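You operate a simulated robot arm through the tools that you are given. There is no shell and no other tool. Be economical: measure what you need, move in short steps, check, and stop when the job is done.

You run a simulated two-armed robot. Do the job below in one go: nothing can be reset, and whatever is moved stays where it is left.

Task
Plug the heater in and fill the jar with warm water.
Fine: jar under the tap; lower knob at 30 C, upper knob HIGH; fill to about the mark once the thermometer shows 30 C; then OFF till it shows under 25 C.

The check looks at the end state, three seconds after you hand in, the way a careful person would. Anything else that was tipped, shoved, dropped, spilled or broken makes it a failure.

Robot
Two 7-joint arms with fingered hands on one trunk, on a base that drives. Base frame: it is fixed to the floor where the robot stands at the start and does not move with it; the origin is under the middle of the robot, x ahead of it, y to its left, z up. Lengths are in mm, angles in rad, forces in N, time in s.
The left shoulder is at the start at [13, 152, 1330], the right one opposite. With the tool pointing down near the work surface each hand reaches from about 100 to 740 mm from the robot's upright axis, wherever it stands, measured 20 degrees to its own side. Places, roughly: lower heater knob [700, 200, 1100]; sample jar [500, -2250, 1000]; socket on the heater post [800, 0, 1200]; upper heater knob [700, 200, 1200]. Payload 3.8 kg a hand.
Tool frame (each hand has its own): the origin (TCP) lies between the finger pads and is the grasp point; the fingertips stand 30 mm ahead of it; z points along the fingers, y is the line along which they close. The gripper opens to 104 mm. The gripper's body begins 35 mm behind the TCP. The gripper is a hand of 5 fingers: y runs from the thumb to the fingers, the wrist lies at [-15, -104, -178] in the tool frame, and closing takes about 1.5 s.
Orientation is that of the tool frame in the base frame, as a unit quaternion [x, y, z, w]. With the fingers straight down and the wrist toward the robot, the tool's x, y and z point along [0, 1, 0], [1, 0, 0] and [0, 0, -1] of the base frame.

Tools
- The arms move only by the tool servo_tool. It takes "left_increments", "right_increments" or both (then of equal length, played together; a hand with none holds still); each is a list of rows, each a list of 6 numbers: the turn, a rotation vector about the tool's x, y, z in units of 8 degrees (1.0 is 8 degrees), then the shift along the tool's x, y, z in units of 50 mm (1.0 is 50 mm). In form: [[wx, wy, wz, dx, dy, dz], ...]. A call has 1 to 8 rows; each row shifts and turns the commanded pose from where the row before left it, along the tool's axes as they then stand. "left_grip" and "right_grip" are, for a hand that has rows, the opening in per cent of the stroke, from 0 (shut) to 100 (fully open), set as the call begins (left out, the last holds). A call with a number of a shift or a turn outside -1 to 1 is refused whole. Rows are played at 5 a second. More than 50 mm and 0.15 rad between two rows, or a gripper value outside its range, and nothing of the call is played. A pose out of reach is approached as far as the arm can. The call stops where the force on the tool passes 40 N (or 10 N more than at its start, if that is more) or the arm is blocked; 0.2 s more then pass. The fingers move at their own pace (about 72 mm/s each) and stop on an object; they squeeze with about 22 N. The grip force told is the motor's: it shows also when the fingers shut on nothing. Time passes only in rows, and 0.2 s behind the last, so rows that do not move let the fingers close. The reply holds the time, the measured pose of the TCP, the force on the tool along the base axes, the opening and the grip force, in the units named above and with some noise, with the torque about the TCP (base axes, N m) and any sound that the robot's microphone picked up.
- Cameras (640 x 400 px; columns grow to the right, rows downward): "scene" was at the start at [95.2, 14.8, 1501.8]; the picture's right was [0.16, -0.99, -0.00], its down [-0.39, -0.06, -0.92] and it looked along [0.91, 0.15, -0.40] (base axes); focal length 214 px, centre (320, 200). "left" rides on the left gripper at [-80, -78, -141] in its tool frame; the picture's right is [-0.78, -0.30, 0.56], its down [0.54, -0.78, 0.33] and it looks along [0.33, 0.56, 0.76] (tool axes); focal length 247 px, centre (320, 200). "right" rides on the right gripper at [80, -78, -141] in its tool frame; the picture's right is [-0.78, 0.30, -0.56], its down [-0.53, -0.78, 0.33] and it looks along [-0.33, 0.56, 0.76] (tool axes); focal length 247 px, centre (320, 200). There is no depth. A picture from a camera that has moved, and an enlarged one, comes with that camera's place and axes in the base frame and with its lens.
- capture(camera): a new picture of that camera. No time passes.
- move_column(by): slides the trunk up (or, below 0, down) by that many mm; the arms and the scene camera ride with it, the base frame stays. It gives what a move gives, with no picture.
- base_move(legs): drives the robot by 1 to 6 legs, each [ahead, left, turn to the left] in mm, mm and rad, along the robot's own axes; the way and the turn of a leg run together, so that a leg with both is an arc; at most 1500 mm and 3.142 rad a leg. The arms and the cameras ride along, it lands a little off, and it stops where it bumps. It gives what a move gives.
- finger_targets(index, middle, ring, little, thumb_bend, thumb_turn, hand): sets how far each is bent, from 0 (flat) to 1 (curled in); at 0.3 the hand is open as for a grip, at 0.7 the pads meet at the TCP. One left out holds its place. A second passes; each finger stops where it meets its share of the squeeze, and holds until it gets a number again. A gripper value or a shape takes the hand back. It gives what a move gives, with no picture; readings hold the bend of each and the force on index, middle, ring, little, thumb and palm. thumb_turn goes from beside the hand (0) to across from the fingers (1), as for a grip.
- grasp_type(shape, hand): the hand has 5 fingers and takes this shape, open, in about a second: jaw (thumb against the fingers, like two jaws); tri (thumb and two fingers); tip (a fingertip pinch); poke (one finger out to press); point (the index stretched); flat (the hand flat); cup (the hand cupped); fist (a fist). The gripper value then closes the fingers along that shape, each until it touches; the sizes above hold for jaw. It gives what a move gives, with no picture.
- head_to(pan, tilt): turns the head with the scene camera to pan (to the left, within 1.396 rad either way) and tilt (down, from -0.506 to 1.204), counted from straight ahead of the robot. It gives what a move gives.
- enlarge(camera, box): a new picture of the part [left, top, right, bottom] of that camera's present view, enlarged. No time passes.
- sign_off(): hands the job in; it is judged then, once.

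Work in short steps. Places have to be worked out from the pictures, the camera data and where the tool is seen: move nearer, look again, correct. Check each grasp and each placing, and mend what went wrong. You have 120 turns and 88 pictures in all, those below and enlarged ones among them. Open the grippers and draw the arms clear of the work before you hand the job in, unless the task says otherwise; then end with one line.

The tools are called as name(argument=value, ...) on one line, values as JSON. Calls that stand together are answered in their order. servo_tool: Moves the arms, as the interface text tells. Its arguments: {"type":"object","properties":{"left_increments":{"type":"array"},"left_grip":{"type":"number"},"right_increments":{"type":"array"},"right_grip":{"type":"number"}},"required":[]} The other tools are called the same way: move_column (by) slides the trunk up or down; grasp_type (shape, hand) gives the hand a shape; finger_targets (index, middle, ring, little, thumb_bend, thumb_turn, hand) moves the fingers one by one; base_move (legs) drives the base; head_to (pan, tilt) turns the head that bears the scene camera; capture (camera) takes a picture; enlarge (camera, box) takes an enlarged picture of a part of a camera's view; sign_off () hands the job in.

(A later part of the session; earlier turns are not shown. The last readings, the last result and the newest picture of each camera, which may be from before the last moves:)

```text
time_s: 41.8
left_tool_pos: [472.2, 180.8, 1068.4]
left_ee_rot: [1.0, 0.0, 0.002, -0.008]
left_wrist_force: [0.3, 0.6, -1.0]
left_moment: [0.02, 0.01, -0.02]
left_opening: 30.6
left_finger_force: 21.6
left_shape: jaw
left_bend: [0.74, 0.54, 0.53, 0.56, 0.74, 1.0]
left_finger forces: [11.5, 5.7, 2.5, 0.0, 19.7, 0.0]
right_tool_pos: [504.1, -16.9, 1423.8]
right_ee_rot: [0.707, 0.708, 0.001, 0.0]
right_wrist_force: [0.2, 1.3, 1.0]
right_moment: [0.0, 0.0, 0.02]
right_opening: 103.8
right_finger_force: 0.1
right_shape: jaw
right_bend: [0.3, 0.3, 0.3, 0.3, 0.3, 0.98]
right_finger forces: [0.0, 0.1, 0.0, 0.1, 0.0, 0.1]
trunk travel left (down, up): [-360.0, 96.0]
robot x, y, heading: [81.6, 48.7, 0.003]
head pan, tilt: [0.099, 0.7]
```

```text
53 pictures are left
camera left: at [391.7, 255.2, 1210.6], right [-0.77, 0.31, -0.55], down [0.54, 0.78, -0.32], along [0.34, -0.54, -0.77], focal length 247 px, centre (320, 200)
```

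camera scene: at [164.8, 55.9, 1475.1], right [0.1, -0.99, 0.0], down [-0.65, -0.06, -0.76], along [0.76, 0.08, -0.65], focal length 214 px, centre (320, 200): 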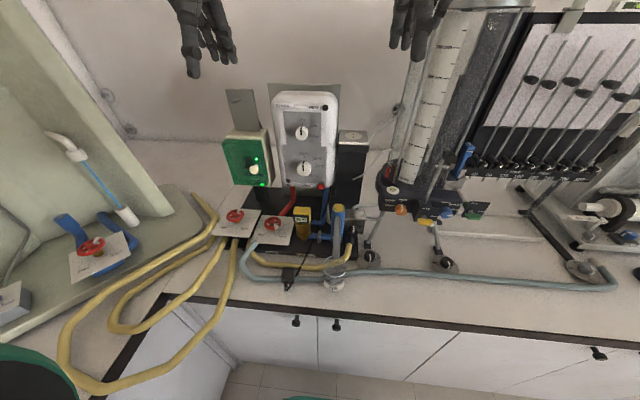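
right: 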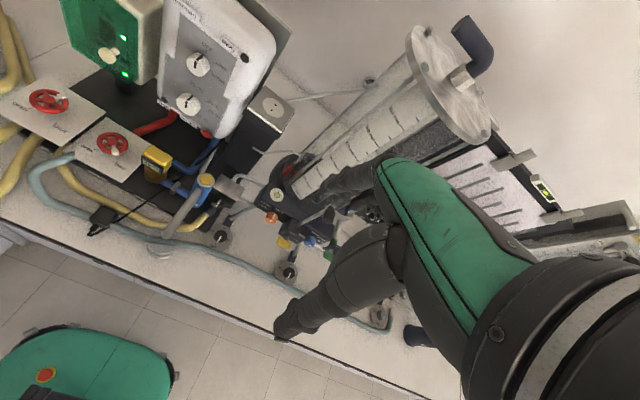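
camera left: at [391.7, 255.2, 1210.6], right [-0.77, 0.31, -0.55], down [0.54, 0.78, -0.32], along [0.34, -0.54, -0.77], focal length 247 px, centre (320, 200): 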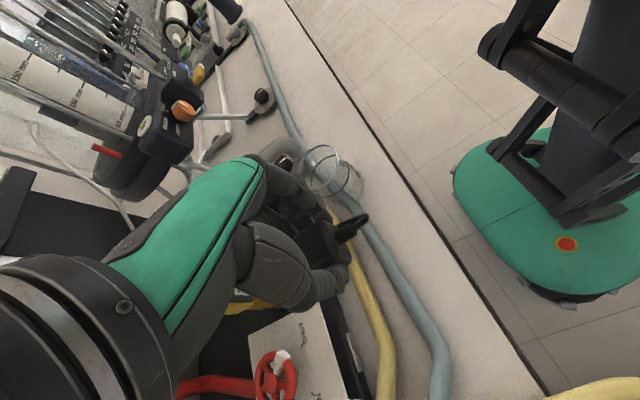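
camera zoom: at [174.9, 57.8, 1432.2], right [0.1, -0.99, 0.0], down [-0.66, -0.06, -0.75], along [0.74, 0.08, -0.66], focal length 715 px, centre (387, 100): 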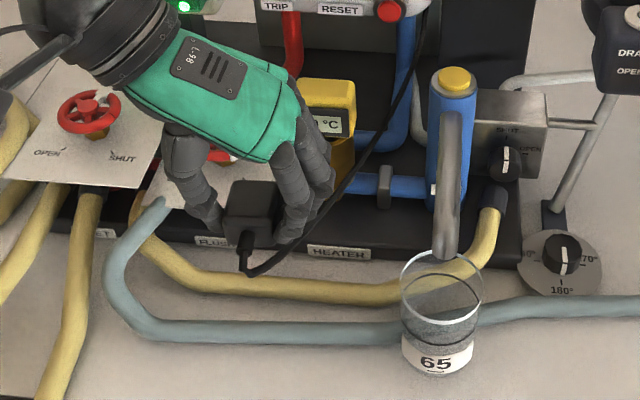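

The plug is held. I raise it to camera height to see where its prongs are.

servo_tool(left_increments=[[0, 0, 0, 0, 0, -1], [0, 0, 0, 0, 0, -1], [0, 0, 0, 0, 0, -1], [0, 0, 0, 0, 0, -1], [0, 0, 0, 0, 0, -1], [0, 0, 0, 0, 0, -1], [0, 0, 0, 0, 0, -0.8]])

capture(camera="scene")

```text
time_s: 43.4
left_tool_pos: [465.9, 172.6, 1403.2]
left_ee_rot: [1.0, -0.001, 0.002, -0.007]
left_wrist_force: [1.3, -0.9, -0.7]
left_moment: [0.01, 0.01, 0.03]
left_opening: 30.8
left_finger_force: 22.2
left_shape: jaw
left_bend: [0.74, 0.55, 0.53, 0.56, 0.74, 1.0]
left_finger forces: [11.5, 5.6, 2.5, 0.0, 19.6, 0.1]
right_tool_pos: [505.6, -16.7, 1425.6]
right_ee_rot: [0.706, 0.708, 0.0, -0.001]
right_wrist_force: [0.0, -0.1, 0.6]
right_moment: [0.02, 0.02, -0.03]
right_opening: 103.7
right_finger_force: 0.1
right_shape: jaw
right_bend: [0.3, 0.3, 0.3, 0.3, 0.3, 0.98]
right_finger forces: [0.0, 0.0, 0.0, 0.0, 0.0, 0.1]
trunk travel left (down, up): [-360.0, 96.0]
robot x, y, heading: [77.8, 50.8, -0.003]
head pan, tilt: [0.099, 0.7]
```

```text
52 pictures are left
camera scene: at [175.4, 57.5, 1432.1], right [0.1, -0.99, 0.0], down [-0.66, -0.06, -0.75], along [0.74, 0.08, -0.66], focal length 214 px, centre (320, 200)
```

scene: 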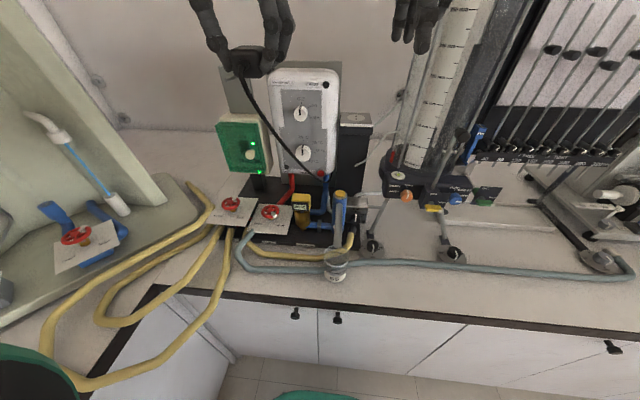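

enlarge(camera="scene", box=[180, 0, 320, 100])

enlarge(camera="right", box=[0, 0, 320, 200])

```text
4.00 times, centred on (250, 50) of scene
camera zoom: at [175.4, 57.5, 1432.1], right [0.1, -0.99, 0.0], down [-0.66, -0.06, -0.75], along [0.74, 0.08, -0.66], focal length 858 px, centre (600, 800)
```

zoom: 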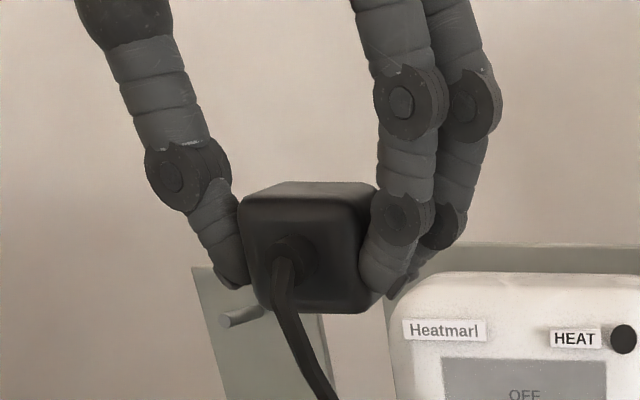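

```text
2.00 times, centred on (160, 100) of right
camera zoom: at [427.5, 63.6, 1565.9], right [0.3, -0.78, 0.56], down [-0.78, -0.54, -0.33], along [0.56, -0.33, -0.76], focal length 494 px, centre (640, 400)
```

zoom: 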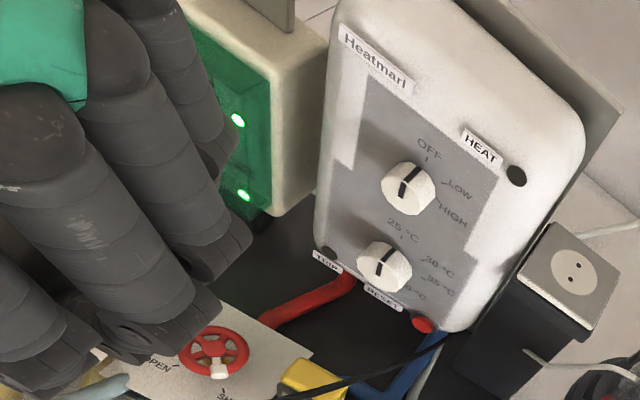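

The prongs must be on the far side, opposite the cord, so the plug must be turned. I move the right hand out of the way and yaw the left hand back to see the prongs and test the reach of the opposite yaw.

servo_tool(right_increments=[[0, 0, 0, -0.6, -0.7, 0], [0, 0, 0, -0.6, -0.7, 0], [0, 0, 0, -0.6, -0.7, 0], [0, 0, 0, -0.6, -0.7, 0]])

servo_tool(left_increments=[[0, 0, -1, 0, 0, 0], [0, 0, -1, 0, 0, 0], [0, 0, -1, 0, 0, 0], [0, 0, -1, 0, 0, 0], [0, 0, -1, 0, 0, 0], [0, 0, -1, 0, 0, 0], [0, 0, -1, 0, 0, 0], [0, 0, -1, 0, 0, 0]])

servo_tool(left_increments=[[0, 0, -1, 0, 0, 0], [0, 0, -1, 0, 0, 0], [0, 0, -1, 0, 0, 0], [0, 0, -1, 0, 0, 0], [0, 0, -1, 0, 0, 0], [0, 0, -1, 0, 0, 0], [0, 0, -1, 0, 0, 0], [0, 0, -1, 0, 0, 0]])

servo_tool(left_increments=[[0, 0, -1, 0, 0, 0], [0, 0, -1, 0, 0, 0], [0, 0, -1, 0, 0, 0], [0, 0, -1, 0, 0, 0], [0, 0, -1, 0, 0, 0], [0, 0, -1, 0, 0, 0], [0, 0, -0.5, 0, 0, 0]])

capture(camera="scene")

```text
time_s: 44.4
left_tool_pos: [464.2, 172.2, 1403.6]
left_ee_rot: [1.0, 0.0, 0.003, -0.008]
left_wrist_force: [-0.4, -0.6, -0.1]
left_moment: [0.02, 0.01, 0.0]
left_opening: 30.6
left_finger_force: 21.7
left_shape: jaw
left_bend: [0.74, 0.55, 0.53, 0.56, 0.74, 1.0]
left_finger forces: [11.6, 5.7, 2.4, 0.0, 19.6, 0.0]
right_tool_pos: [364.2, -138.2, 1423.9]
right_ee_rot: [0.707, 0.707, 0.001, 0.0]
right_wrist_force: [-0.4, -0.3, 0.1]
right_moment: [-0.02, 0.01, -0.04]
right_opening: 103.6
right_finger_force: 0.1
right_shape: jaw
right_bend: [0.3, 0.3, 0.3, 0.3, 0.3, 0.98]
right_finger forces: [0.0, 0.0, 0.0, 0.0, 0.1, 0.0]
trunk travel left (down, up): [-360.0, 96.0]
robot x, y, heading: [79.2, 50.7, 0.001]
head pan, tilt: [0.099, 0.7]
```

```text
time_s: 46.2
left_tool_pos: [468.1, 176.3, 1407.8]
left_ee_rot: [0.848, 0.531, 0.005, -0.005]
left_wrist_force: [0.9, -1.1, -1.1]
left_moment: [0.0, -0.01, -0.01]
left_opening: 30.5
left_finger_force: 21.8
left_shape: jaw
left_bend: [0.74, 0.55, 0.53, 0.56, 0.74, 1.0]
left_finger forces: [11.6, 5.6, 2.5, 0.1, 19.6, 0.0]
right_tool_pos: [367.6, -136.3, 1423.6]
right_ee_rot: [0.707, 0.707, 0.0, 0.0]
right_wrist_force: [-0.2, 0.2, 0.3]
right_moment: [0.03, 0.01, -0.01]
right_opening: 103.8
right_finger_force: 0.1
right_shape: jaw
right_bend: [0.3, 0.3, 0.3, 0.3, 0.3, 0.98]
right_finger forces: [0.0, 0.1, 0.0, 0.0, 0.0, 0.0]
trunk travel left (down, up): [-360.0, 96.0]
robot x, y, heading: [79.5, 50.8, -0.0]
head pan, tilt: [0.099, 0.7]
```

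```text
time_s: 48.0
left_tool_pos: [470.9, 176.4, 1404.8]
left_ee_rot: [0.437, 0.899, 0.007, -0.003]
left_wrist_force: [0.1, 0.7, -0.6]
left_moment: [0.0, 0.0, 0.01]
left_opening: 30.7
left_finger_force: 22.0
left_shape: jaw
left_bend: [0.74, 0.55, 0.53, 0.56, 0.74, 1.0]
left_finger forces: [11.6, 5.5, 2.5, 0.0, 19.6, 0.0]
right_tool_pos: [368.7, -134.9, 1423.1]
right_ee_rot: [0.707, 0.708, 0.0, -0.001]
right_wrist_force: [0.0, 0.7, -0.3]
right_moment: [0.0, 0.0, -0.01]
right_opening: 103.6
right_finger_force: 0.0
right_shape: jaw
right_bend: [0.3, 0.3, 0.3, 0.3, 0.3, 0.98]
right_finger forces: [0.0, 0.0, 0.1, 0.0, 0.0, 0.1]
trunk travel left (down, up): [-360.0, 96.0]
robot x, y, heading: [81.2, 48.9, 0.002]
head pan, tilt: [0.099, 0.7]
```

```text
time_s: 49.6
left_tool_pos: [435.3, 271.4, 1349.2]
left_ee_rot: [0.0, 1.0, 0.006, 0.004]
left_wrist_force: [0.2, -0.1, -0.5]
left_moment: [0.01, -0.02, 0.03]
left_opening: 30.9
left_finger_force: 22.0
left_shape: jaw
left_bend: [0.74, 0.55, 0.53, 0.56, 0.74, 1.0]
left_finger forces: [11.6, 5.5, 2.5, 0.0, 19.6, 0.0]
left hand out of reach, approached as far as the arm can: row 1, 2, 3, 4, 5, 6, 7
right_tool_pos: [368.3, -134.7, 1423.1]
right_ee_rot: [0.707, 0.708, -0.001, 0.0]
right_wrist_force: [-0.3, 0.5, -0.3]
right_moment: [-0.05, -0.01, 0.04]
right_opening: 103.8
right_finger_force: 0.0
right_shape: jaw
right_bend: [0.3, 0.3, 0.3, 0.3, 0.3, 0.98]
right_finger forces: [0.0, 0.1, 0.1, 0.1, 0.1, 0.0]
trunk travel left (down, up): [-360.0, 96.0]
robot x, y, heading: [81.3, 48.2, 0.004]
head pan, tilt: [0.099, 0.7]
```

```text
49 pictures are left
camera scene: at [175.8, 58.2, 1432.1], right [0.1, -0.99, 0.0], down [-0.66, -0.07, -0.75], along [0.74, 0.08, -0.66], focal length 214 px, centre (320, 200)
```

scene: 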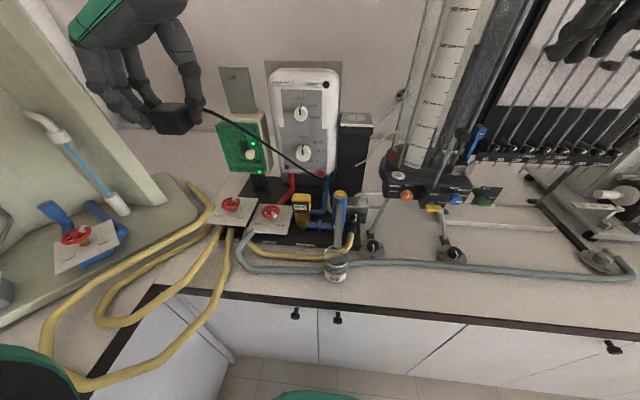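

enlarge(camera="scene", box=[90, 60, 250, 160])

```text
4.00 times, centred on (170, 110) of scene
camera zoom: at [175.8, 58.2, 1432.1], right [0.1, -0.99, 0.0], down [-0.66, -0.07, -0.75], along [0.74, 0.08, -0.66], focal length 858 px, centre (920, 560)
```

zoom: 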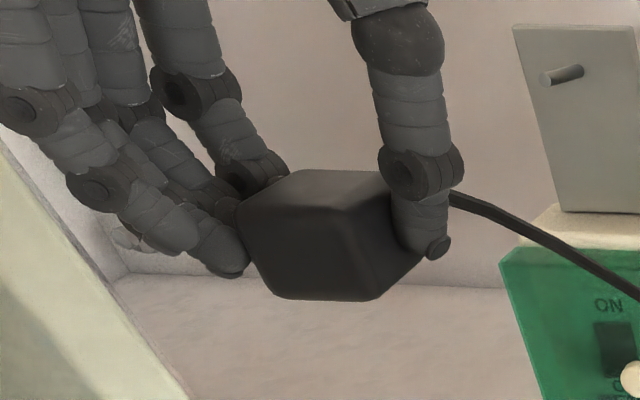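

No prongs show on any side or top, so they must be underneath. I raise the plug above the camera and look at its underside.

servo_tool(left_increments=[[0, 0, 1, 0, 0, -1], [0, 0, 1, 0, 0, -1], [0, 0, 1, 0, 0, -1], [0, 0, 1, 0, 0, -1], [0, 0, 1, 0, 0, -1], [0, 0, 1, 0, 0, 0], [0, 0, 1, 0, 0, 0]])

head_to(pan=0.5, tilt=-0.3)

capture(camera="scene")

```text
time_s: 51.2
left_tool_pos: [424.5, 309.1, 1551.1]
left_ee_rot: [0.47, 0.882, 0.007, -0.002]
left_wrist_force: [0.1, 0.0, -1.3]
left_moment: [0.0, 0.0, -0.01]
left_opening: 30.9
left_finger_force: 21.4
left_shape: jaw
left_bend: [0.74, 0.55, 0.53, 0.56, 0.74, 1.0]
left_finger forces: [11.7, 5.5, 2.4, 0.1, 19.6, 0.0]
left hand out of reach, approached as far as the arm can: row 1, 2, 3, 4, 5
right_tool_pos: [367.7, -135.3, 1423.5]
right_ee_rot: [0.707, 0.707, 0.0, 0.001]
right_wrist_force: [0.8, 0.6, -0.2]
right_moment: [0.01, 0.0, -0.01]
right_opening: 103.5
right_finger_force: 0.2
right_shape: jaw
right_bend: [0.3, 0.3, 0.3, 0.3, 0.3, 0.98]
right_finger forces: [0.0, 0.1, 0.1, 0.1, 0.1, 0.1]
trunk travel left (down, up): [-360.0, 96.0]
robot x, y, heading: [79.1, 49.1, -0.001]
head pan, tilt: [0.099, 0.7]
```

```text
time_s: 52.4
left_tool_pos: [424.7, 306.5, 1552.3]
left_ee_rot: [0.469, 0.883, 0.007, -0.003]
left_wrist_force: [-0.3, 0.5, -1.0]
left_moment: [-0.03, -0.03, 0.01]
left_opening: 30.5
left_finger_force: 21.4
left_shape: jaw
left_bend: [0.74, 0.55, 0.53, 0.56, 0.74, 1.0]
left_finger forces: [11.6, 5.5, 2.5, 0.0, 19.6, 0.0]
right_tool_pos: [367.2, -136.1, 1422.8]
right_ee_rot: [0.706, 0.708, 0.0, 0.0]
right_wrist_force: [-0.3, 0.3, -0.1]
right_moment: [0.04, 0.01, 0.0]
right_opening: 103.6
right_finger_force: 0.1
right_shape: jaw
right_bend: [0.3, 0.3, 0.3, 0.3, 0.3, 0.98]
right_finger forces: [0.0, 0.1, 0.0, 0.1, 0.0, 0.0]
trunk travel left (down, up): [-360.0, 96.0]
robot x, y, heading: [77.3, 47.9, -0.002]
head pan, tilt: [0.499, -0.3]
```

```text
47 pictures are left
camera scene: at [162.4, 87.4, 1521.8], right [0.48, -0.88, -0.01], down [0.23, 0.14, -0.96], along [0.85, 0.46, 0.27], focal length 214 px, centre (320, 200)
```

scene: 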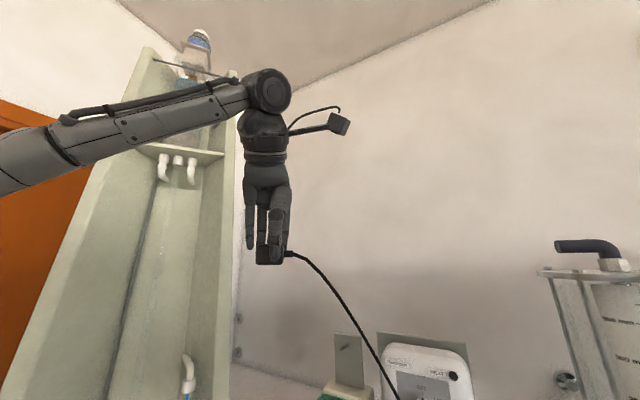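

servo_tool(left_increments=[[0.83, 0.55, 0, 0, 0, 0], [0.83, 0.55, 0, 0, 0, 0], [0.83, 0.55, 0, 0, 0, 0], [0.83, 0.55, 0, 0, 0, 0], [0.83, 0.55, 0, 0, 0, 0]])

enlarge(camera="scene", box=[220, 190, 320, 290])

```text
time_s: 53.6
left_tool_pos: [403.8, 353.4, 1425.7]
left_ee_rot: [0.44, 0.832, -0.156, -0.301]
left_wrist_force: [0.2, 0.1, 0.1]
left_moment: [-0.01, -0.01, -0.02]
left_opening: 30.8
left_finger_force: 22.0
left_shape: jaw
left_bend: [0.74, 0.55, 0.53, 0.56, 0.74, 1.0]
left_finger forces: [11.9, 5.6, 2.6, 0.0, 19.6, 0.0]
left hand out of reach, approached as far as the arm can: row 2, 3, 4, 5
right_tool_pos: [368.3, -136.5, 1422.0]
right_ee_rot: [0.707, 0.707, 0.0, -0.001]
right_wrist_force: [-0.4, -0.3, 0.1]
right_moment: [0.01, 0.01, -0.01]
right_opening: 103.9
right_finger_force: 0.1
right_shape: jaw
right_bend: [0.3, 0.3, 0.3, 0.3, 0.3, 0.98]
right_finger forces: [0.0, 0.0, 0.0, 0.0, 0.0, 0.0]
trunk travel left (down, up): [-360.0, 96.0]
robot x, y, heading: [80.6, 49.3, 0.005]
head pan, tilt: [0.499, -0.3]
```

```text
4.00 times, centred on (270, 240) of scene
camera zoom: at [163.8, 87.6, 1521.7], right [0.48, -0.88, -0.01], down [0.23, 0.14, -0.96], along [0.85, 0.46, 0.27], focal length 858 px, centre (520, 40)
```

zoom: 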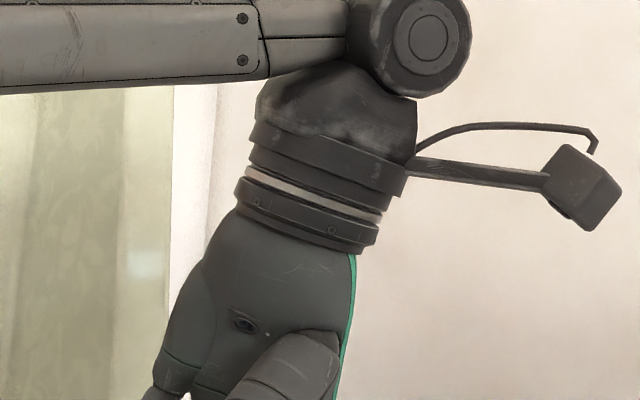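

enlarge(camera="scene", box=[180, 290, 300, 400])

```text
3.64 times, centred on (240, 345) of scene
camera zoom: at [163.8, 87.6, 1521.7], right [0.48, -0.88, -0.01], down [0.23, 0.14, -0.96], along [0.85, 0.46, 0.27], focal length 780 px, centre (611, -327)
```

zoom: 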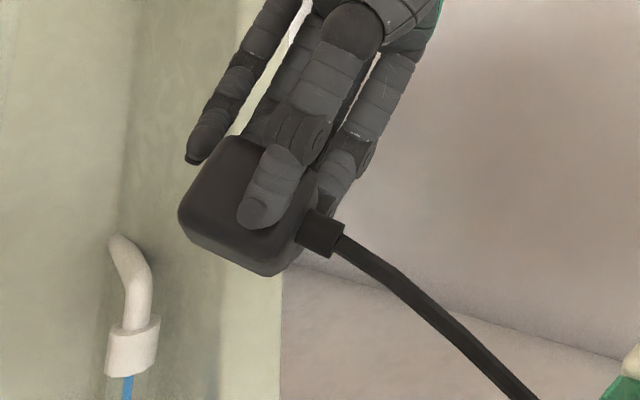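

servo_tool(left_increments=[[-0.83, -0.55, 0, 0, 0, 0], [-0.83, -0.55, 0, 0, 0, 0], [-0.83, -0.55, 0, 0, 0, 0], [-0.83, -0.55, 0, 0, 0, 0], [-0.83, -0.55, 0, 0, 0, 0], [0, 0, 1, 0, 0, 0.7], [0, 0, 1, 0, 0, 0.7], [0, 0, 1, 0, 0, 0.7]])

servo_tool(left_increments=[[0, 0, 1, 0, 0, 0], [0, -1, 0, 0, 0, 0], [0, -1, 0, 0, 0, 0], [0, -1, 0, 0, 0, 0], [0, -1, 0, 0, 0, 0], [0, -1, 0, 0, 0, 0], [0, -1, 0, 0, 0, 0], [0, -1, 0, 0, 0, 0]])

capture(camera="scene")

```text
time_s: 55.4
left_tool_pos: [403.4, 357.2, 1322.1]
left_ee_rot: [0.643, 0.766, 0.007, -0.003]
left_wrist_force: [-0.2, 0.3, -0.4]
left_moment: [-0.04, -0.02, 0.01]
left_opening: 30.7
left_finger_force: 21.4
left_shape: jaw
left_bend: [0.74, 0.55, 0.54, 0.56, 0.74, 1.0]
left_finger forces: [11.8, 5.5, 2.6, 0.0, 19.8, 0.0]
right_tool_pos: [367.1, -133.9, 1423.2]
right_ee_rot: [0.706, 0.708, 0.0, 0.0]
right_wrist_force: [0.3, -0.4, 1.1]
right_moment: [-0.01, 0.01, 0.01]
right_opening: 103.8
right_finger_force: 0.0
right_shape: jaw
right_bend: [0.3, 0.3, 0.3, 0.3, 0.3, 0.98]
right_finger forces: [0.0, 0.0, 0.0, 0.0, 0.0, 0.0]
trunk travel left (down, up): [-360.0, 96.0]
robot x, y, heading: [80.3, 47.1, 0.001]
head pan, tilt: [0.499, -0.3]
```

```text
time_s: 57.2
left_tool_pos: [402.7, 356.3, 1321.1]
left_ee_rot: [0.616, 0.636, -0.32, 0.335]
left_wrist_force: [0.3, 0.3, -0.8]
left_moment: [-0.02, 0.01, 0.02]
left_opening: 30.5
left_finger_force: 21.7
left_shape: jaw
left_bend: [0.74, 0.55, 0.54, 0.56, 0.74, 1.0]
left_finger forces: [11.8, 5.5, 2.5, 0.0, 19.7, 0.1]
right_tool_pos: [366.5, -134.6, 1423.6]
right_ee_rot: [0.707, 0.707, 0.0, 0.0]
right_wrist_force: [1.3, 0.9, -0.3]
right_moment: [0.0, -0.02, 0.0]
right_opening: 103.7
right_finger_force: 0.0
right_shape: jaw
right_bend: [0.3, 0.3, 0.3, 0.3, 0.3, 0.98]
right_finger forces: [0.1, 0.0, 0.0, 0.0, 0.0, 0.0]
trunk travel left (down, up): [-360.0, 96.0]
robot x, y, heading: [81.2, 51.3, 0.002]
head pan, tilt: [0.499, -0.3]
```

```text
44 pictures are left
camera scene: at [162.2, 87.8, 1521.8], right [0.48, -0.88, -0.01], down [0.23, 0.14, -0.96], along [0.85, 0.46, 0.27], focal length 214 px, centre (320, 200)
```

scene: 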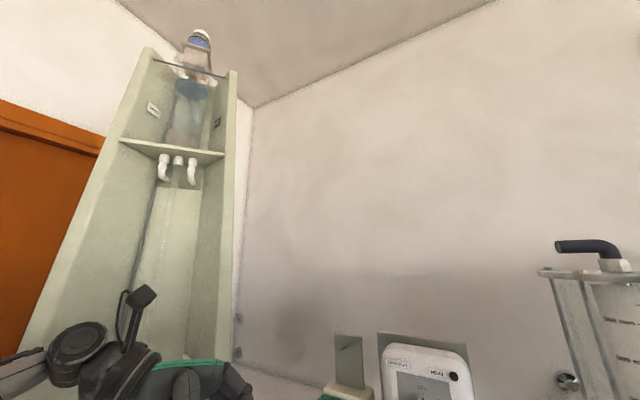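

Head needs to tilt down to see the plug now.

head_to(pan=0.6, tilt=0.4)

enlarge(camera="scene", box=[220, 110, 420, 240])

```text
time_s: 58.3
left_tool_pos: [402.8, 354.9, 1321.8]
left_ee_rot: [0.616, 0.637, -0.321, 0.334]
left_wrist_force: [-1.1, 0.6, -0.6]
left_moment: [-0.02, 0.01, 0.02]
left_opening: 30.6
left_finger_force: 22.2
left_shape: jaw
left_bend: [0.74, 0.55, 0.54, 0.56, 0.74, 1.0]
left_finger forces: [11.8, 5.4, 2.5, 0.0, 19.7, 0.0]
right_tool_pos: [367.7, -135.0, 1422.7]
right_ee_rot: [0.706, 0.708, 0.0, 0.0]
right_wrist_force: [-0.1, 0.7, -0.3]
right_moment: [0.02, 0.0, -0.02]
right_opening: 103.8
right_finger_force: 0.1
right_shape: jaw
right_bend: [0.3, 0.3, 0.3, 0.3, 0.3, 0.98]
right_finger forces: [0.1, 0.0, 0.1, 0.0, 0.1, 0.0]
trunk travel left (down, up): [-360.0, 96.0]
robot x, y, heading: [79.6, 50.6, 0.002]
head pan, tilt: [0.6, 0.4]
```

```text
3.08 times, centred on (320, 175) of scene
camera zoom: at [168.1, 102.0, 1459.2], right [0.57, -0.82, -0.01], down [-0.34, -0.22, -0.91], along [0.75, 0.52, -0.41], focal length 660 px, centre (320, 277)
```

zoom: 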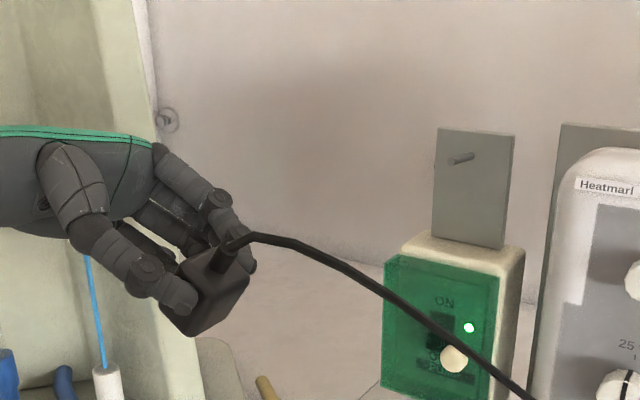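

enlarge(camera="scene", box=[265, 175, 315, 225])

```text
8.00 times, centred on (290, 200) of scene
camera zoom: at [168.1, 102.0, 1459.2], right [0.57, -0.82, -0.01], down [-0.34, -0.22, -0.91], along [0.75, 0.52, -0.41], focal length 1716 px, centre (560, 200)
```

zoom: 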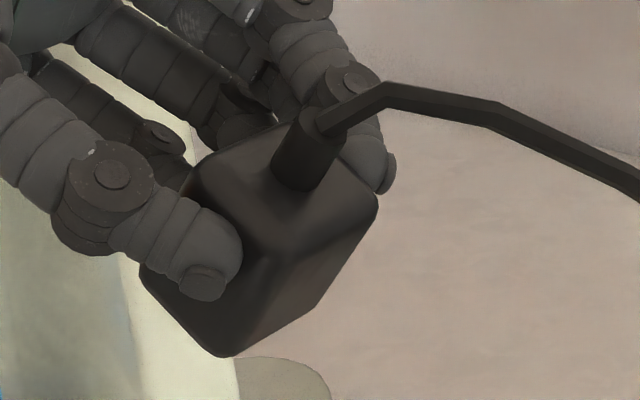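

No pins are modelled visibly. The simplest hypothesis is the block mates with its underside (as it lay), so I'll try that on the socket first and listen or look for a reaction. I restore the tool-down pose.

servo_tool(left_increments=[[0, 1, 0, 0, 0, 0], [0, 1, 0, 0, 0, 0], [0, 1, 0, 0, 0, 0], [0, 1, 0, 0, 0, 0], [0, 1, 0, 0, 0, 0], [0, 1, 0, 0, 0, 0], [0, 1, 0, 0, 0, 0], [0, 0, 1, -0.5, 0, 0]])

servo_tool(left_increments=[[0, 0, 1, 0, 0, 0], [0, 0, 1, 0, 0, 0], [0, 0, 1, 0, 0, 0], [0, 0, 1, 0, 0, 0], [0, 0, 1, 0, 0, 0], [0, 0, 1, 0, 0, 0], [0, 0, 1, 0, 0, 0], [0, 0, 1, 0, 0, 0]])

head_to(pan=0.05, tilt=0.45)

```text
time_s: 60.1
left_tool_pos: [402.0, 330.5, 1321.7]
left_ee_rot: [0.743, 0.669, 0.006, -0.006]
left_wrist_force: [0.4, 0.1, -1.1]
left_moment: [-0.01, 0.05, 0.0]
left_opening: 30.6
left_finger_force: 21.7
left_shape: jaw
left_bend: [0.74, 0.55, 0.54, 0.56, 0.74, 1.0]
left_finger forces: [11.8, 5.3, 2.5, 0.0, 19.7, 0.0]
right_tool_pos: [367.8, -136.0, 1423.5]
right_ee_rot: [0.706, 0.708, 0.0, 0.0]
right_wrist_force: [1.0, -1.0, 0.3]
right_moment: [0.0, 0.03, -0.02]
right_opening: 103.6
right_finger_force: 0.0
right_shape: jaw
right_bend: [0.3, 0.3, 0.3, 0.3, 0.3, 0.98]
right_finger forces: [0.0, 0.1, 0.0, 0.1, 0.1, 0.0]
trunk travel left (down, up): [-360.0, 96.0]
robot x, y, heading: [78.4, 51.7, 0.005]
head pan, tilt: [0.6, 0.4]
```

```text
time_s: 61.9
left_tool_pos: [404.7, 329.2, 1322.0]
left_ee_rot: [0.985, 0.173, 0.002, -0.006]
left_wrist_force: [0.6, 0.7, -0.4]
left_moment: [-0.03, 0.03, 0.02]
left_opening: 30.8
left_finger_force: 22.4
left_shape: jaw
left_bend: [0.74, 0.55, 0.54, 0.56, 0.74, 1.0]
left_finger forces: [11.9, 5.4, 2.6, 0.1, 19.6, 0.1]
right_tool_pos: [367.8, -135.4, 1421.5]
right_ee_rot: [0.707, 0.707, 0.0, 0.001]
right_wrist_force: [-0.5, -0.1, -0.9]
right_moment: [0.01, 0.06, 0.01]
right_opening: 103.7
right_finger_force: 0.0
right_shape: jaw
right_bend: [0.3, 0.3, 0.3, 0.3, 0.3, 0.98]
right_finger forces: [0.0, 0.0, 0.0, 0.0, 0.0, 0.0]
trunk travel left (down, up): [-360.0, 96.0]
robot x, y, heading: [81.0, 52.2, -0.002]
head pan, tilt: [0.6, 0.4]
```

```text
time_s: 62.9
left_tool_pos: [403.1, 329.9, 1322.8]
left_ee_rot: [0.985, 0.174, 0.003, -0.007]
left_wrist_force: [-0.1, -0.4, -1.2]
left_moment: [0.01, -0.01, -0.01]
left_opening: 30.8
left_finger_force: 21.9
left_shape: jaw
left_bend: [0.74, 0.55, 0.54, 0.56, 0.74, 1.0]
left_finger forces: [11.9, 5.4, 2.5, 0.1, 19.7, 0.0]
right_tool_pos: [367.8, -135.2, 1423.5]
right_ee_rot: [0.706, 0.708, 0.0, 0.0]
right_wrist_force: [0.0, 0.7, -0.6]
right_moment: [-0.04, 0.01, 0.02]
right_opening: 104.0
right_finger_force: 0.1
right_shape: jaw
right_bend: [0.3, 0.3, 0.3, 0.3, 0.3, 0.98]
right_finger forces: [0.0, 0.0, 0.0, 0.0, 0.0, 0.0]
trunk travel left (down, up): [-360.0, 96.0]
robot x, y, heading: [80.3, 53.1, 0.005]
head pan, tilt: [0.051, 0.45]
```

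enlarge(camera="scene", box=[290, 100, 410, 190])

enlarge(camera="right", box=[160, 0, 360, 130])

```text
4.44 times, centred on (350, 145) of scene
camera zoom: at [183.3, 54.4, 1454.1], right [0.05, -1.0, 0.0], down [-0.46, -0.02, -0.89], along [0.89, 0.05, -0.46], focal length 953 px, centre (187, 444)
```

zoom: 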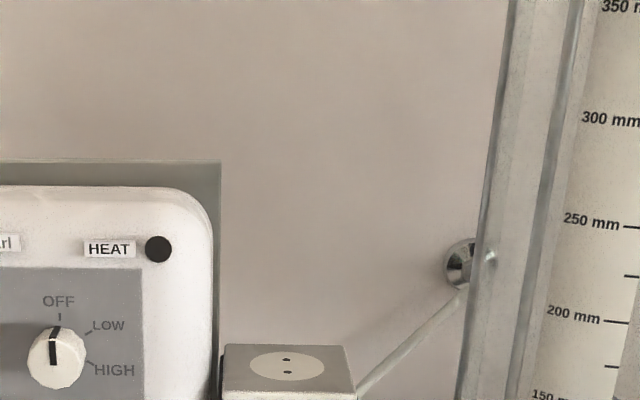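

```text
3.08 times, centred on (260, 65) of right
camera zoom: at [289.1, -55.0, 1564.8], right [0.3, -0.78, 0.56], down [-0.78, -0.54, -0.33], along [0.56, -0.33, -0.76], focal length 760 px, centre (505, 615)
```

zoom: 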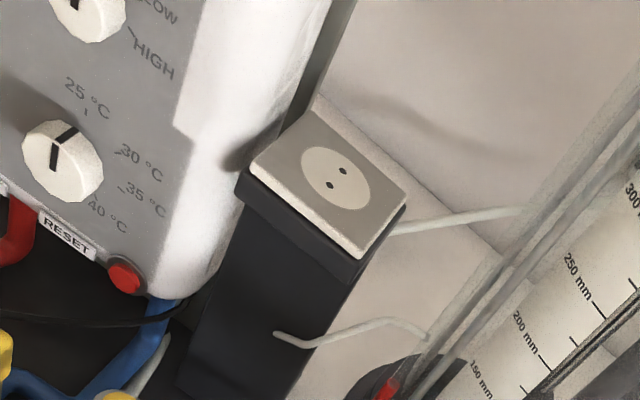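

The socket is at about (766, 22, 1211), holes in line along x. With natural yaw, the plug's wide side lies along x and the cord leaves to the right, so I yaw back, curl the spare fingers, and move over the socket.

servo_tool(left_increments=[[0, 0, -1, 0, 0, 0], [0, 0, -1, 0, 0, 0], [0, 0, -1, 0, 0, 0], [0, 0, -1, 0, 0, 0], [0, 0, -1, 0, 0, 0], [0, 0, -1, 0, 0, 0], [0, 0, -1, 0, 0, 0], [0, 0, -1, 0, 0, 0]])

finger_targets(hand="left", ring=1.0, little=1.0)

servo_tool(left_increments=[[0, 0, -0.8, -0.6, 0.6, 0], [0, 0, 0, -0.7, 0.65, -0.1], [0, 0, 0, -0.7, 0.65, -0.1], [0, 0, 0, -0.7, 0.65, -0.1], [0, 0, 0, -0.7, 0.65, 0], [0, 0, 0, -0.7, 0.65, 0], [0, 0, 0, -0.7, 0.65, 0], [0, 0, 0, -0.7, 0.65, 0]])

capture(camera="scene")

```text
time_s: 64.7
left_tool_pos: [402.8, 329.6, 1322.5]
left_ee_rot: [0.743, 0.669, 0.007, -0.004]
left_wrist_force: [-0.1, -0.4, -0.6]
left_moment: [0.0, 0.04, -0.01]
left_opening: 30.7
left_finger_force: 22.4
left_shape: jaw
left_bend: [0.74, 0.55, 0.54, 0.56, 0.74, 1.0]
left_finger forces: [11.8, 5.4, 2.6, 0.0, 19.8, 0.1]
right_tool_pos: [368.2, -135.4, 1421.7]
right_ee_rot: [0.706, 0.708, 0.0, 0.0]
right_wrist_force: [0.4, -0.7, 0.4]
right_moment: [-0.02, -0.03, -0.02]
right_opening: 103.9
right_finger_force: 0.1
right_shape: jaw
right_bend: [0.3, 0.3, 0.3, 0.3, 0.3, 0.98]
right_finger forces: [0.1, 0.0, 0.0, 0.0, 0.0, 0.1]
trunk travel left (down, up): [-360.0, 96.0]
robot x, y, heading: [78.5, 48.5, 0.004]
head pan, tilt: [0.051, 0.45]
```

```text
time_s: 65.7
left_tool_pos: [403.4, 330.4, 1322.8]
left_ee_rot: [0.743, 0.669, 0.006, -0.005]
left_wrist_force: [0.4, 0.3, -0.4]
left_moment: [0.01, 0.0, 0.04]
left_opening: 30.5
left_finger_force: 22.8
left_shape: fingers
left_bend: [0.74, 0.56, 0.64, 1.0, 0.74, 0.98]
left_finger forces: [11.5, 4.0, 7.6, 0.0, 23.2, 0.0]
right_tool_pos: [367.5, -135.5, 1423.8]
right_ee_rot: [0.706, 0.708, -0.001, 0.0]
right_wrist_force: [-0.3, 0.0, 0.6]
right_moment: [0.01, 0.01, 0.01]
right_opening: 104.1
right_finger_force: 0.2
right_shape: jaw
right_bend: [0.3, 0.3, 0.3, 0.3, 0.3, 0.98]
right_finger forces: [0.0, 0.0, 0.0, 0.1, 0.0, 0.0]
trunk travel left (down, up): [-360.0, 96.0]
robot x, y, heading: [78.7, 51.3, 0.001]
head pan, tilt: [0.051, 0.45]
```

```text
time_s: 67.5
left_tool_pos: [657.2, 51.0, 1332.6]
left_ee_rot: [0.704, 0.71, 0.006, -0.006]
left_wrist_force: [0.1, 0.3, -0.6]
left_moment: [0.03, -0.05, 0.0]
left_opening: 30.5
left_finger_force: 23.1
left_shape: fingers
left_bend: [0.74, 0.57, 0.64, 1.0, 0.74, 0.98]
left_finger forces: [11.6, 3.9, 7.5, 0.1, 23.1, 0.1]
right_tool_pos: [367.2, -137.9, 1422.9]
right_ee_rot: [0.707, 0.707, 0.001, 0.0]
right_wrist_force: [0.6, -0.7, 0.2]
right_moment: [0.05, 0.04, -0.03]
right_opening: 103.5
right_finger_force: 0.2
right_shape: jaw
right_bend: [0.3, 0.3, 0.3, 0.3, 0.3, 0.98]
right_finger forces: [0.0, 0.0, 0.1, 0.1, 0.1, 0.0]
trunk travel left (down, up): [-360.0, 96.0]
robot x, y, heading: [82.2, 49.4, 0.001]
head pan, tilt: [0.051, 0.45]
```

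```text
39 pictures are left
camera scene: at [184.6, 51.7, 1454.0], right [0.05, -1.0, 0.0], down [-0.46, -0.02, -0.89], along [0.89, 0.05, -0.46], focal length 214 px, centre (320, 200)
```

scene: 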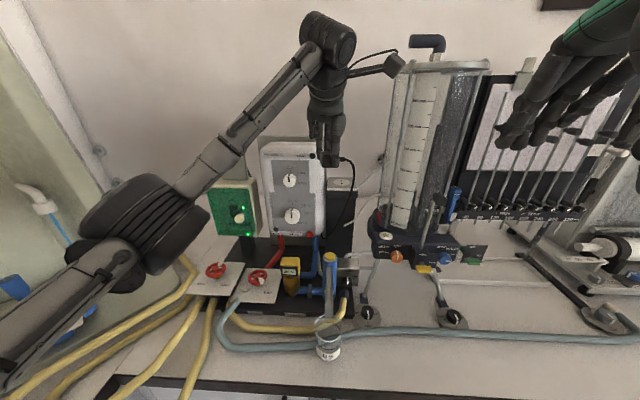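

enlarge(camera="scene", box=[290, 115, 370, 195])

enlarge(camera="right", box=[120, 0, 340, 130])

```text
5.00 times, centred on (330, 155) of scene
camera zoom: at [184.6, 51.7, 1454.0], right [0.05, -1.0, 0.0], down [-0.46, -0.02, -0.89], along [0.89, 0.05, -0.46], focal length 1072 px, centre (270, 425)
```

zoom: 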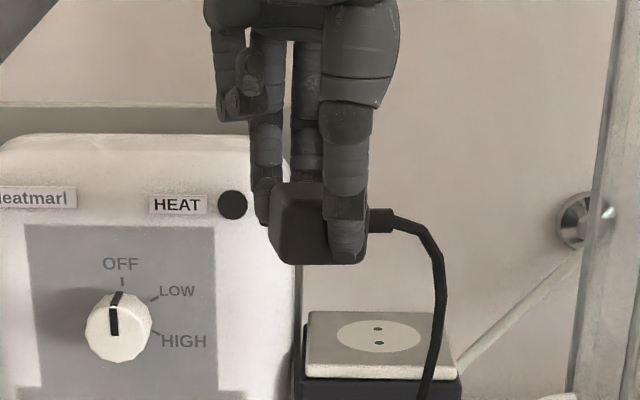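

```text
2.91 times, centred on (230, 65) of right
camera zoom: at [290.6, -57.9, 1564.4], right [0.3, -0.78, 0.55], down [-0.78, -0.54, -0.33], along [0.56, -0.33, -0.76], focal length 718 px, centre (582, 593)
```

zoom: 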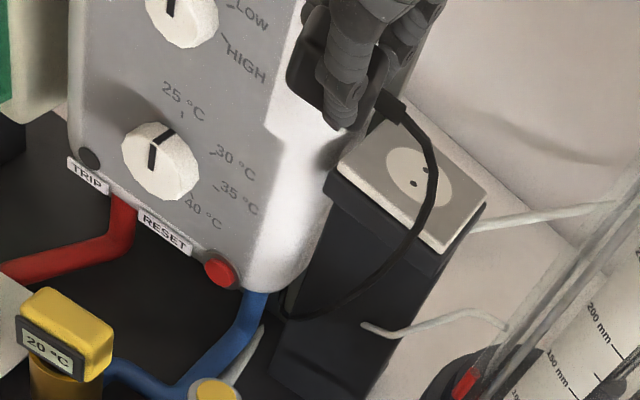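

servo_tool(left_increments=[[0, 0, 0, -0.68, 0, 0], [0, 0, 0, 0, 0.73, 0], [0, 0, 0, 0, 0.73, 0.1], [0, 0, 0, 0, 0.73, 0.5], [0, 0, 0, 0, 0, 0.6]])

enlarge(camera="scene", box=[300, 125, 380, 205])

enlarge(camera="right", box=[160, 0, 320, 100])

```text
time_s: 68.7
left_tool_pos: [753.0, 24.8, 1298.7]
left_ee_rot: [0.708, 0.706, 0.023, 0.008]
left_wrist_force: [-4.0, -0.6, 9.7]
left_moment: [0.53, -0.2, 0.18]
left_opening: 30.2
left_finger_force: 27.7
left_shape: fingers
left_bend: [0.74, 0.57, 0.64, 1.0, 0.74, 0.98]
left_finger forces: [11.5, 3.8, 7.1, 11.5, 22.3, 0.0]
left hand out of reach, approached as far as the arm can: row 4, 5
right_tool_pos: [364.9, -134.6, 1423.8]
right_ee_rot: [0.707, 0.708, 0.001, 0.001]
right_wrist_force: [-0.4, 0.3, 0.0]
right_moment: [0.0, 0.02, -0.01]
right_opening: 103.7
right_finger_force: 0.1
right_shape: jaw
right_bend: [0.3, 0.3, 0.3, 0.3, 0.3, 0.98]
right_finger forces: [0.0, 0.0, 0.0, 0.1, 0.0, 0.0]
trunk travel left (down, up): [-360.0, 96.0]
robot x, y, heading: [80.2, 48.3, 0.006]
head pan, tilt: [0.051, 0.45]
stopped in row 5 (left hand): the force on the tool passed its limit at 52 N (the readings are from after the stop); the commanded pose is now the measured one
```

```text
5.00 times, centred on (340, 165) of scene
camera zoom: at [180.4, 54.9, 1454.3], right [0.05, -1.0, 0.0], down [-0.46, -0.02, -0.89], along [0.89, 0.05, -0.46], focal length 1072 px, centre (220, 375)
```

zoom: 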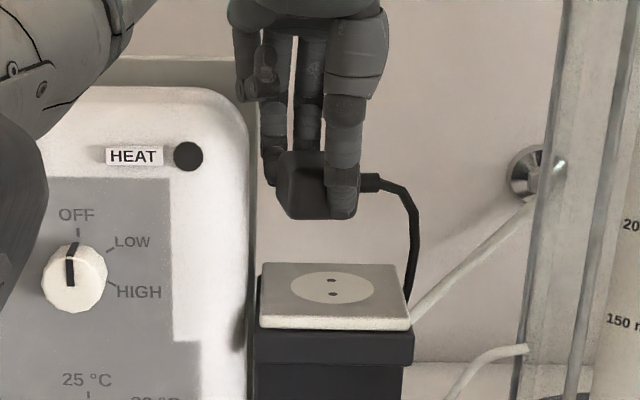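

```text
4.00 times, centred on (240, 50) of right
camera zoom: at [285.8, -54.4, 1565.2], right [0.3, -0.78, 0.56], down [-0.77, -0.54, -0.34], along [0.56, -0.33, -0.76], focal length 988 px, centre (640, 800)
```

zoom: 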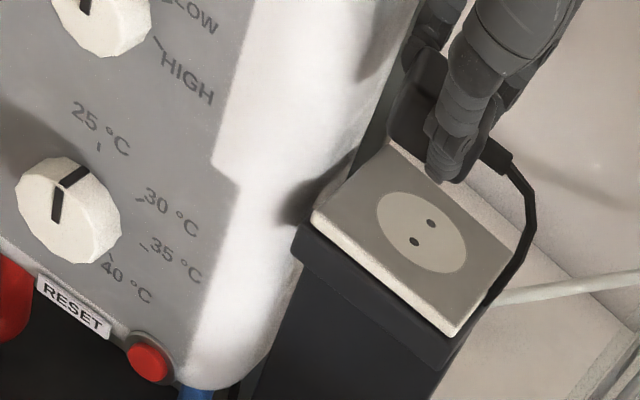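

The little finger brushed the heater corner because the arm ran out of reach. I raise the trunk, pull the hand back and drive the base a bit closer and to the right.

move_column(by=96)

servo_tool(left_increments=[[0, 0, 0, 0, -0.8, 0], [0, 0, 0, 0, -0.8, 0]])

base_move(legs=[[50, -40, 0]])

```text
time_s: 70.0
left_tool_pos: [749.4, 27.2, 1400.4]
left_ee_rot: [0.708, 0.706, 0.025, 0.012]
left_wrist_force: [0.6, -0.2, -0.8]
left_moment: [-0.01, 0.02, 0.04]
left_opening: 30.0
left_finger_force: 22.3
left_shape: fingers
left_bend: [0.74, 0.57, 0.64, 1.0, 0.74, 0.98]
left_finger forces: [11.4, 3.7, 7.2, 0.0, 22.2, 0.0]
right_tool_pos: [368.3, -135.4, 1520.6]
right_ee_rot: [0.706, 0.709, 0.0, 0.001]
right_wrist_force: [0.5, 0.3, -0.5]
right_moment: [0.0, 0.03, -0.01]
right_opening: 103.8
right_finger_force: 0.1
right_shape: jaw
right_bend: [0.3, 0.3, 0.3, 0.3, 0.3, 0.98]
right_finger forces: [0.0, 0.0, 0.0, 0.0, 0.0, 0.0]
trunk travel left (down, up): [-456.0, 0.0]
robot x, y, heading: [77.5, 45.8, 0.003]
head pan, tilt: [0.051, 0.45]
```

```text
time_s: 70.6
left_tool_pos: [735.2, 4.7, 1410.7]
left_ee_rot: [0.708, 0.705, 0.026, 0.01]
left_wrist_force: [0.3, 0.4, -0.4]
left_moment: [-0.01, 0.03, 0.02]
left_opening: 30.3
left_finger_force: 22.2
left_shape: fingers
left_bend: [0.74, 0.57, 0.64, 1.0, 0.74, 0.98]
left_finger forces: [11.4, 3.8, 7.1, 0.1, 22.3, 0.0]
left hand out of reach, approached as far as the arm can: row 1, 2
right_tool_pos: [367.3, -135.7, 1518.4]
right_ee_rot: [0.706, 0.708, 0.001, 0.0]
right_wrist_force: [-0.5, 0.7, 0.1]
right_moment: [-0.02, -0.01, 0.0]
right_opening: 103.5
right_finger_force: 0.0
right_shape: jaw
right_bend: [0.3, 0.3, 0.3, 0.3, 0.3, 0.98]
right_finger forces: [0.0, 0.0, 0.0, 0.0, 0.1, 0.1]
trunk travel left (down, up): [-456.0, 0.0]
robot x, y, heading: [79.8, 45.9, -0.0]
head pan, tilt: [0.051, 0.45]
```

```text
time_s: 71.5
left_tool_pos: [772.3, -25.5, 1417.8]
left_ee_rot: [0.707, 0.707, 0.026, 0.016]
left_wrist_force: [-1.2, 0.3, -0.5]
left_moment: [-0.04, -0.04, 0.01]
left_opening: 30.3
left_finger_force: 21.7
left_shape: fingers
left_bend: [0.74, 0.57, 0.64, 1.0, 0.74, 0.98]
left_finger forces: [11.4, 3.6, 7.1, 0.0, 22.2, 0.0]
right_tool_pos: [403.5, -168.1, 1522.0]
right_ee_rot: [0.706, 0.708, 0.0, 0.006]
right_wrist_force: [-0.4, 0.3, 0.4]
right_moment: [-0.06, -0.05, -0.03]
right_opening: 103.9
right_finger_force: 0.1
right_shape: jaw
right_bend: [0.3, 0.3, 0.3, 0.3, 0.3, 0.98]
right_finger forces: [0.1, 0.0, 0.1, 0.0, 0.0, 0.0]
trunk travel left (down, up): [-456.0, 0.0]
robot x, y, heading: [127.3, 9.1, 0.001]
head pan, tilt: [0.051, 0.45]
```

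servo_tool(left_increments=[[0.42, -0.1, 0, 0.4, 0, 0], [0, 0, 0, 0.42, 0, 0]])

```text
time_s: 72.2
left_tool_pos: [782.0, 9.8, 1416.7]
left_ee_rot: [0.708, 0.706, -0.002, -0.004]
left_wrist_force: [-0.2, 0.6, -0.5]
left_moment: [0.01, -0.07, 0.0]
left_opening: 30.0
left_finger_force: 22.4
left_shape: fingers
left_bend: [0.74, 0.57, 0.64, 1.0, 0.74, 0.98]
left_finger forces: [11.4, 3.5, 7.1, 0.0, 22.2, 0.0]
left hand out of reach, approached as far as the arm can: row 2
right_tool_pos: [410.9, -171.6, 1520.4]
right_ee_rot: [0.706, 0.708, 0.001, 0.002]
right_wrist_force: [0.1, 0.4, -0.3]
right_moment: [-0.06, 0.02, 0.0]
right_opening: 103.9
right_finger_force: 0.0
right_shape: jaw
right_bend: [0.3, 0.3, 0.3, 0.3, 0.3, 0.98]
right_finger forces: [0.0, 0.0, 0.1, 0.1, 0.0, 0.0]
trunk travel left (down, up): [-456.0, 0.0]
robot x, y, heading: [131.6, 11.2, 0.006]
head pan, tilt: [0.051, 0.45]
```

servo_tool(left_increments=[[0, 0, 0, 0.1, -0.3, 0.5], [0, 0, 0, 0, 0, 0.6], [0, 0, 0, 0, 0, 0.6]])

enlarge(camera="scene", box=[290, 130, 390, 230])

enlarge(camera="right", box=[130, 0, 330, 130])

```text
time_s: 73.0
left_tool_pos: [807.5, -3.0, 1337.3]
left_ee_rot: [0.708, 0.706, 0.0, -0.006]
left_wrist_force: [-0.4, 0.3, -1.2]
left_moment: [0.0, -0.02, 0.01]
left_opening: 30.0
left_finger_force: 21.6
left_shape: fingers
left_bend: [0.74, 0.57, 0.64, 1.0, 0.74, 0.98]
left_finger forces: [11.4, 3.6, 7.0, 0.1, 22.1, 0.1]
left hand out of reach, approached as far as the arm can: row 1, 2, 3
right_tool_pos: [416.2, -173.8, 1519.6]
right_ee_rot: [0.707, 0.708, 0.001, 0.0]
right_wrist_force: [-0.6, -0.9, -0.1]
right_moment: [-0.05, 0.0, -0.01]
right_opening: 103.8
right_finger_force: 0.0
right_shape: jaw
right_bend: [0.3, 0.3, 0.3, 0.3, 0.3, 0.98]
right_finger forces: [0.1, 0.0, 0.1, 0.0, 0.0, 0.1]
trunk travel left (down, up): [-456.0, 0.0]
robot x, y, heading: [127.5, 9.2, 0.005]
head pan, tilt: [0.051, 0.45]
```

```text
4.00 times, centred on (340, 180) of scene
camera zoom: at [218.7, 14.9, 1553.2], right [0.05, -1.0, 0.0], down [-0.43, -0.02, -0.9], along [0.9, 0.05, -0.43], focal length 858 px, centre (240, 280)
```

zoom: 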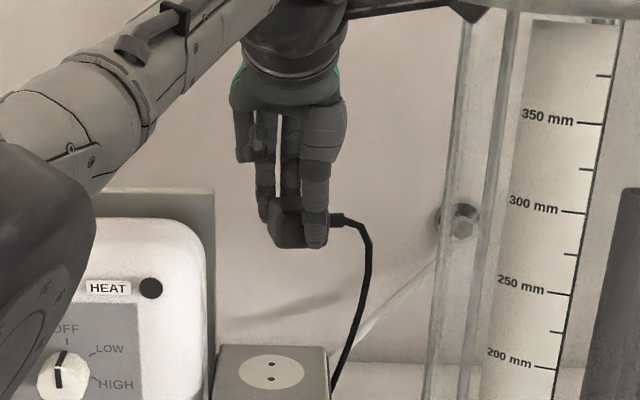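

```text
3.08 times, centred on (230, 65) of right
camera zoom: at [335.9, -94.3, 1661.0], right [0.3, -0.78, 0.56], down [-0.77, -0.54, -0.33], along [0.56, -0.33, -0.76], focal length 760 px, centre (597, 615)
```

zoom: 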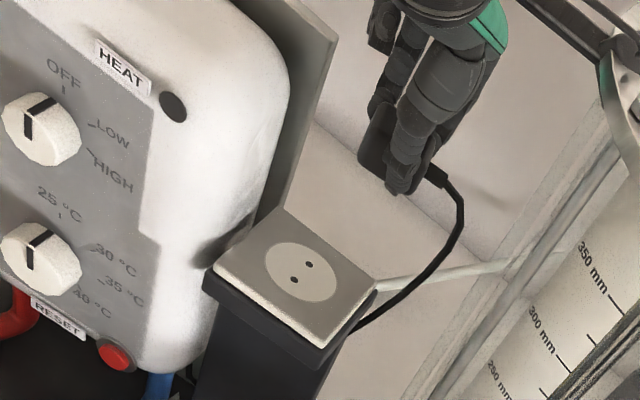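

The arm seems stuck near a joint limit; I retreat back and left to a pose that was well in reach.

servo_tool(left_increments=[[0, 0, 0, 0, 0, -0.8], [0, 0, 0, 0.3, -0.8, 0], [0, 0, 0, 0.3, -0.8, 0], [0, 0, 0, 0.3, -0.8, 0], [0, 0, 0, 0.3, -0.8, 0], [0, 0, 0, 0.3, -0.8, 0]])

```text
time_s: 74.3
left_tool_pos: [782.7, 1.7, 1419.5]
left_ee_rot: [0.708, 0.707, -0.002, -0.005]
left_wrist_force: [1.0, -0.7, -1.0]
left_moment: [-0.01, 0.0, -0.03]
left_opening: 30.0
left_finger_force: 21.6
left_shape: fingers
left_bend: [0.74, 0.57, 0.64, 1.0, 0.74, 0.98]
left_finger forces: [11.4, 3.6, 7.0, 0.0, 22.1, 0.1]
left hand out of reach, approached as far as the arm can: row 1, 2, 3, 4, 5, 6
right_tool_pos: [415.5, -175.0, 1519.4]
right_ee_rot: [0.706, 0.708, 0.001, 0.001]
right_wrist_force: [0.4, 0.3, 0.7]
right_moment: [-0.01, 0.01, 0.03]
right_opening: 104.0
right_finger_force: 0.1
right_shape: jaw
right_bend: [0.3, 0.3, 0.3, 0.3, 0.3, 0.98]
right_finger forces: [0.0, 0.1, 0.1, 0.0, 0.0, 0.1]
trunk travel left (down, up): [-456.0, 0.0]
robot x, y, heading: [134.4, 6.0, 0.002]
head pan, tilt: [0.051, 0.45]
```

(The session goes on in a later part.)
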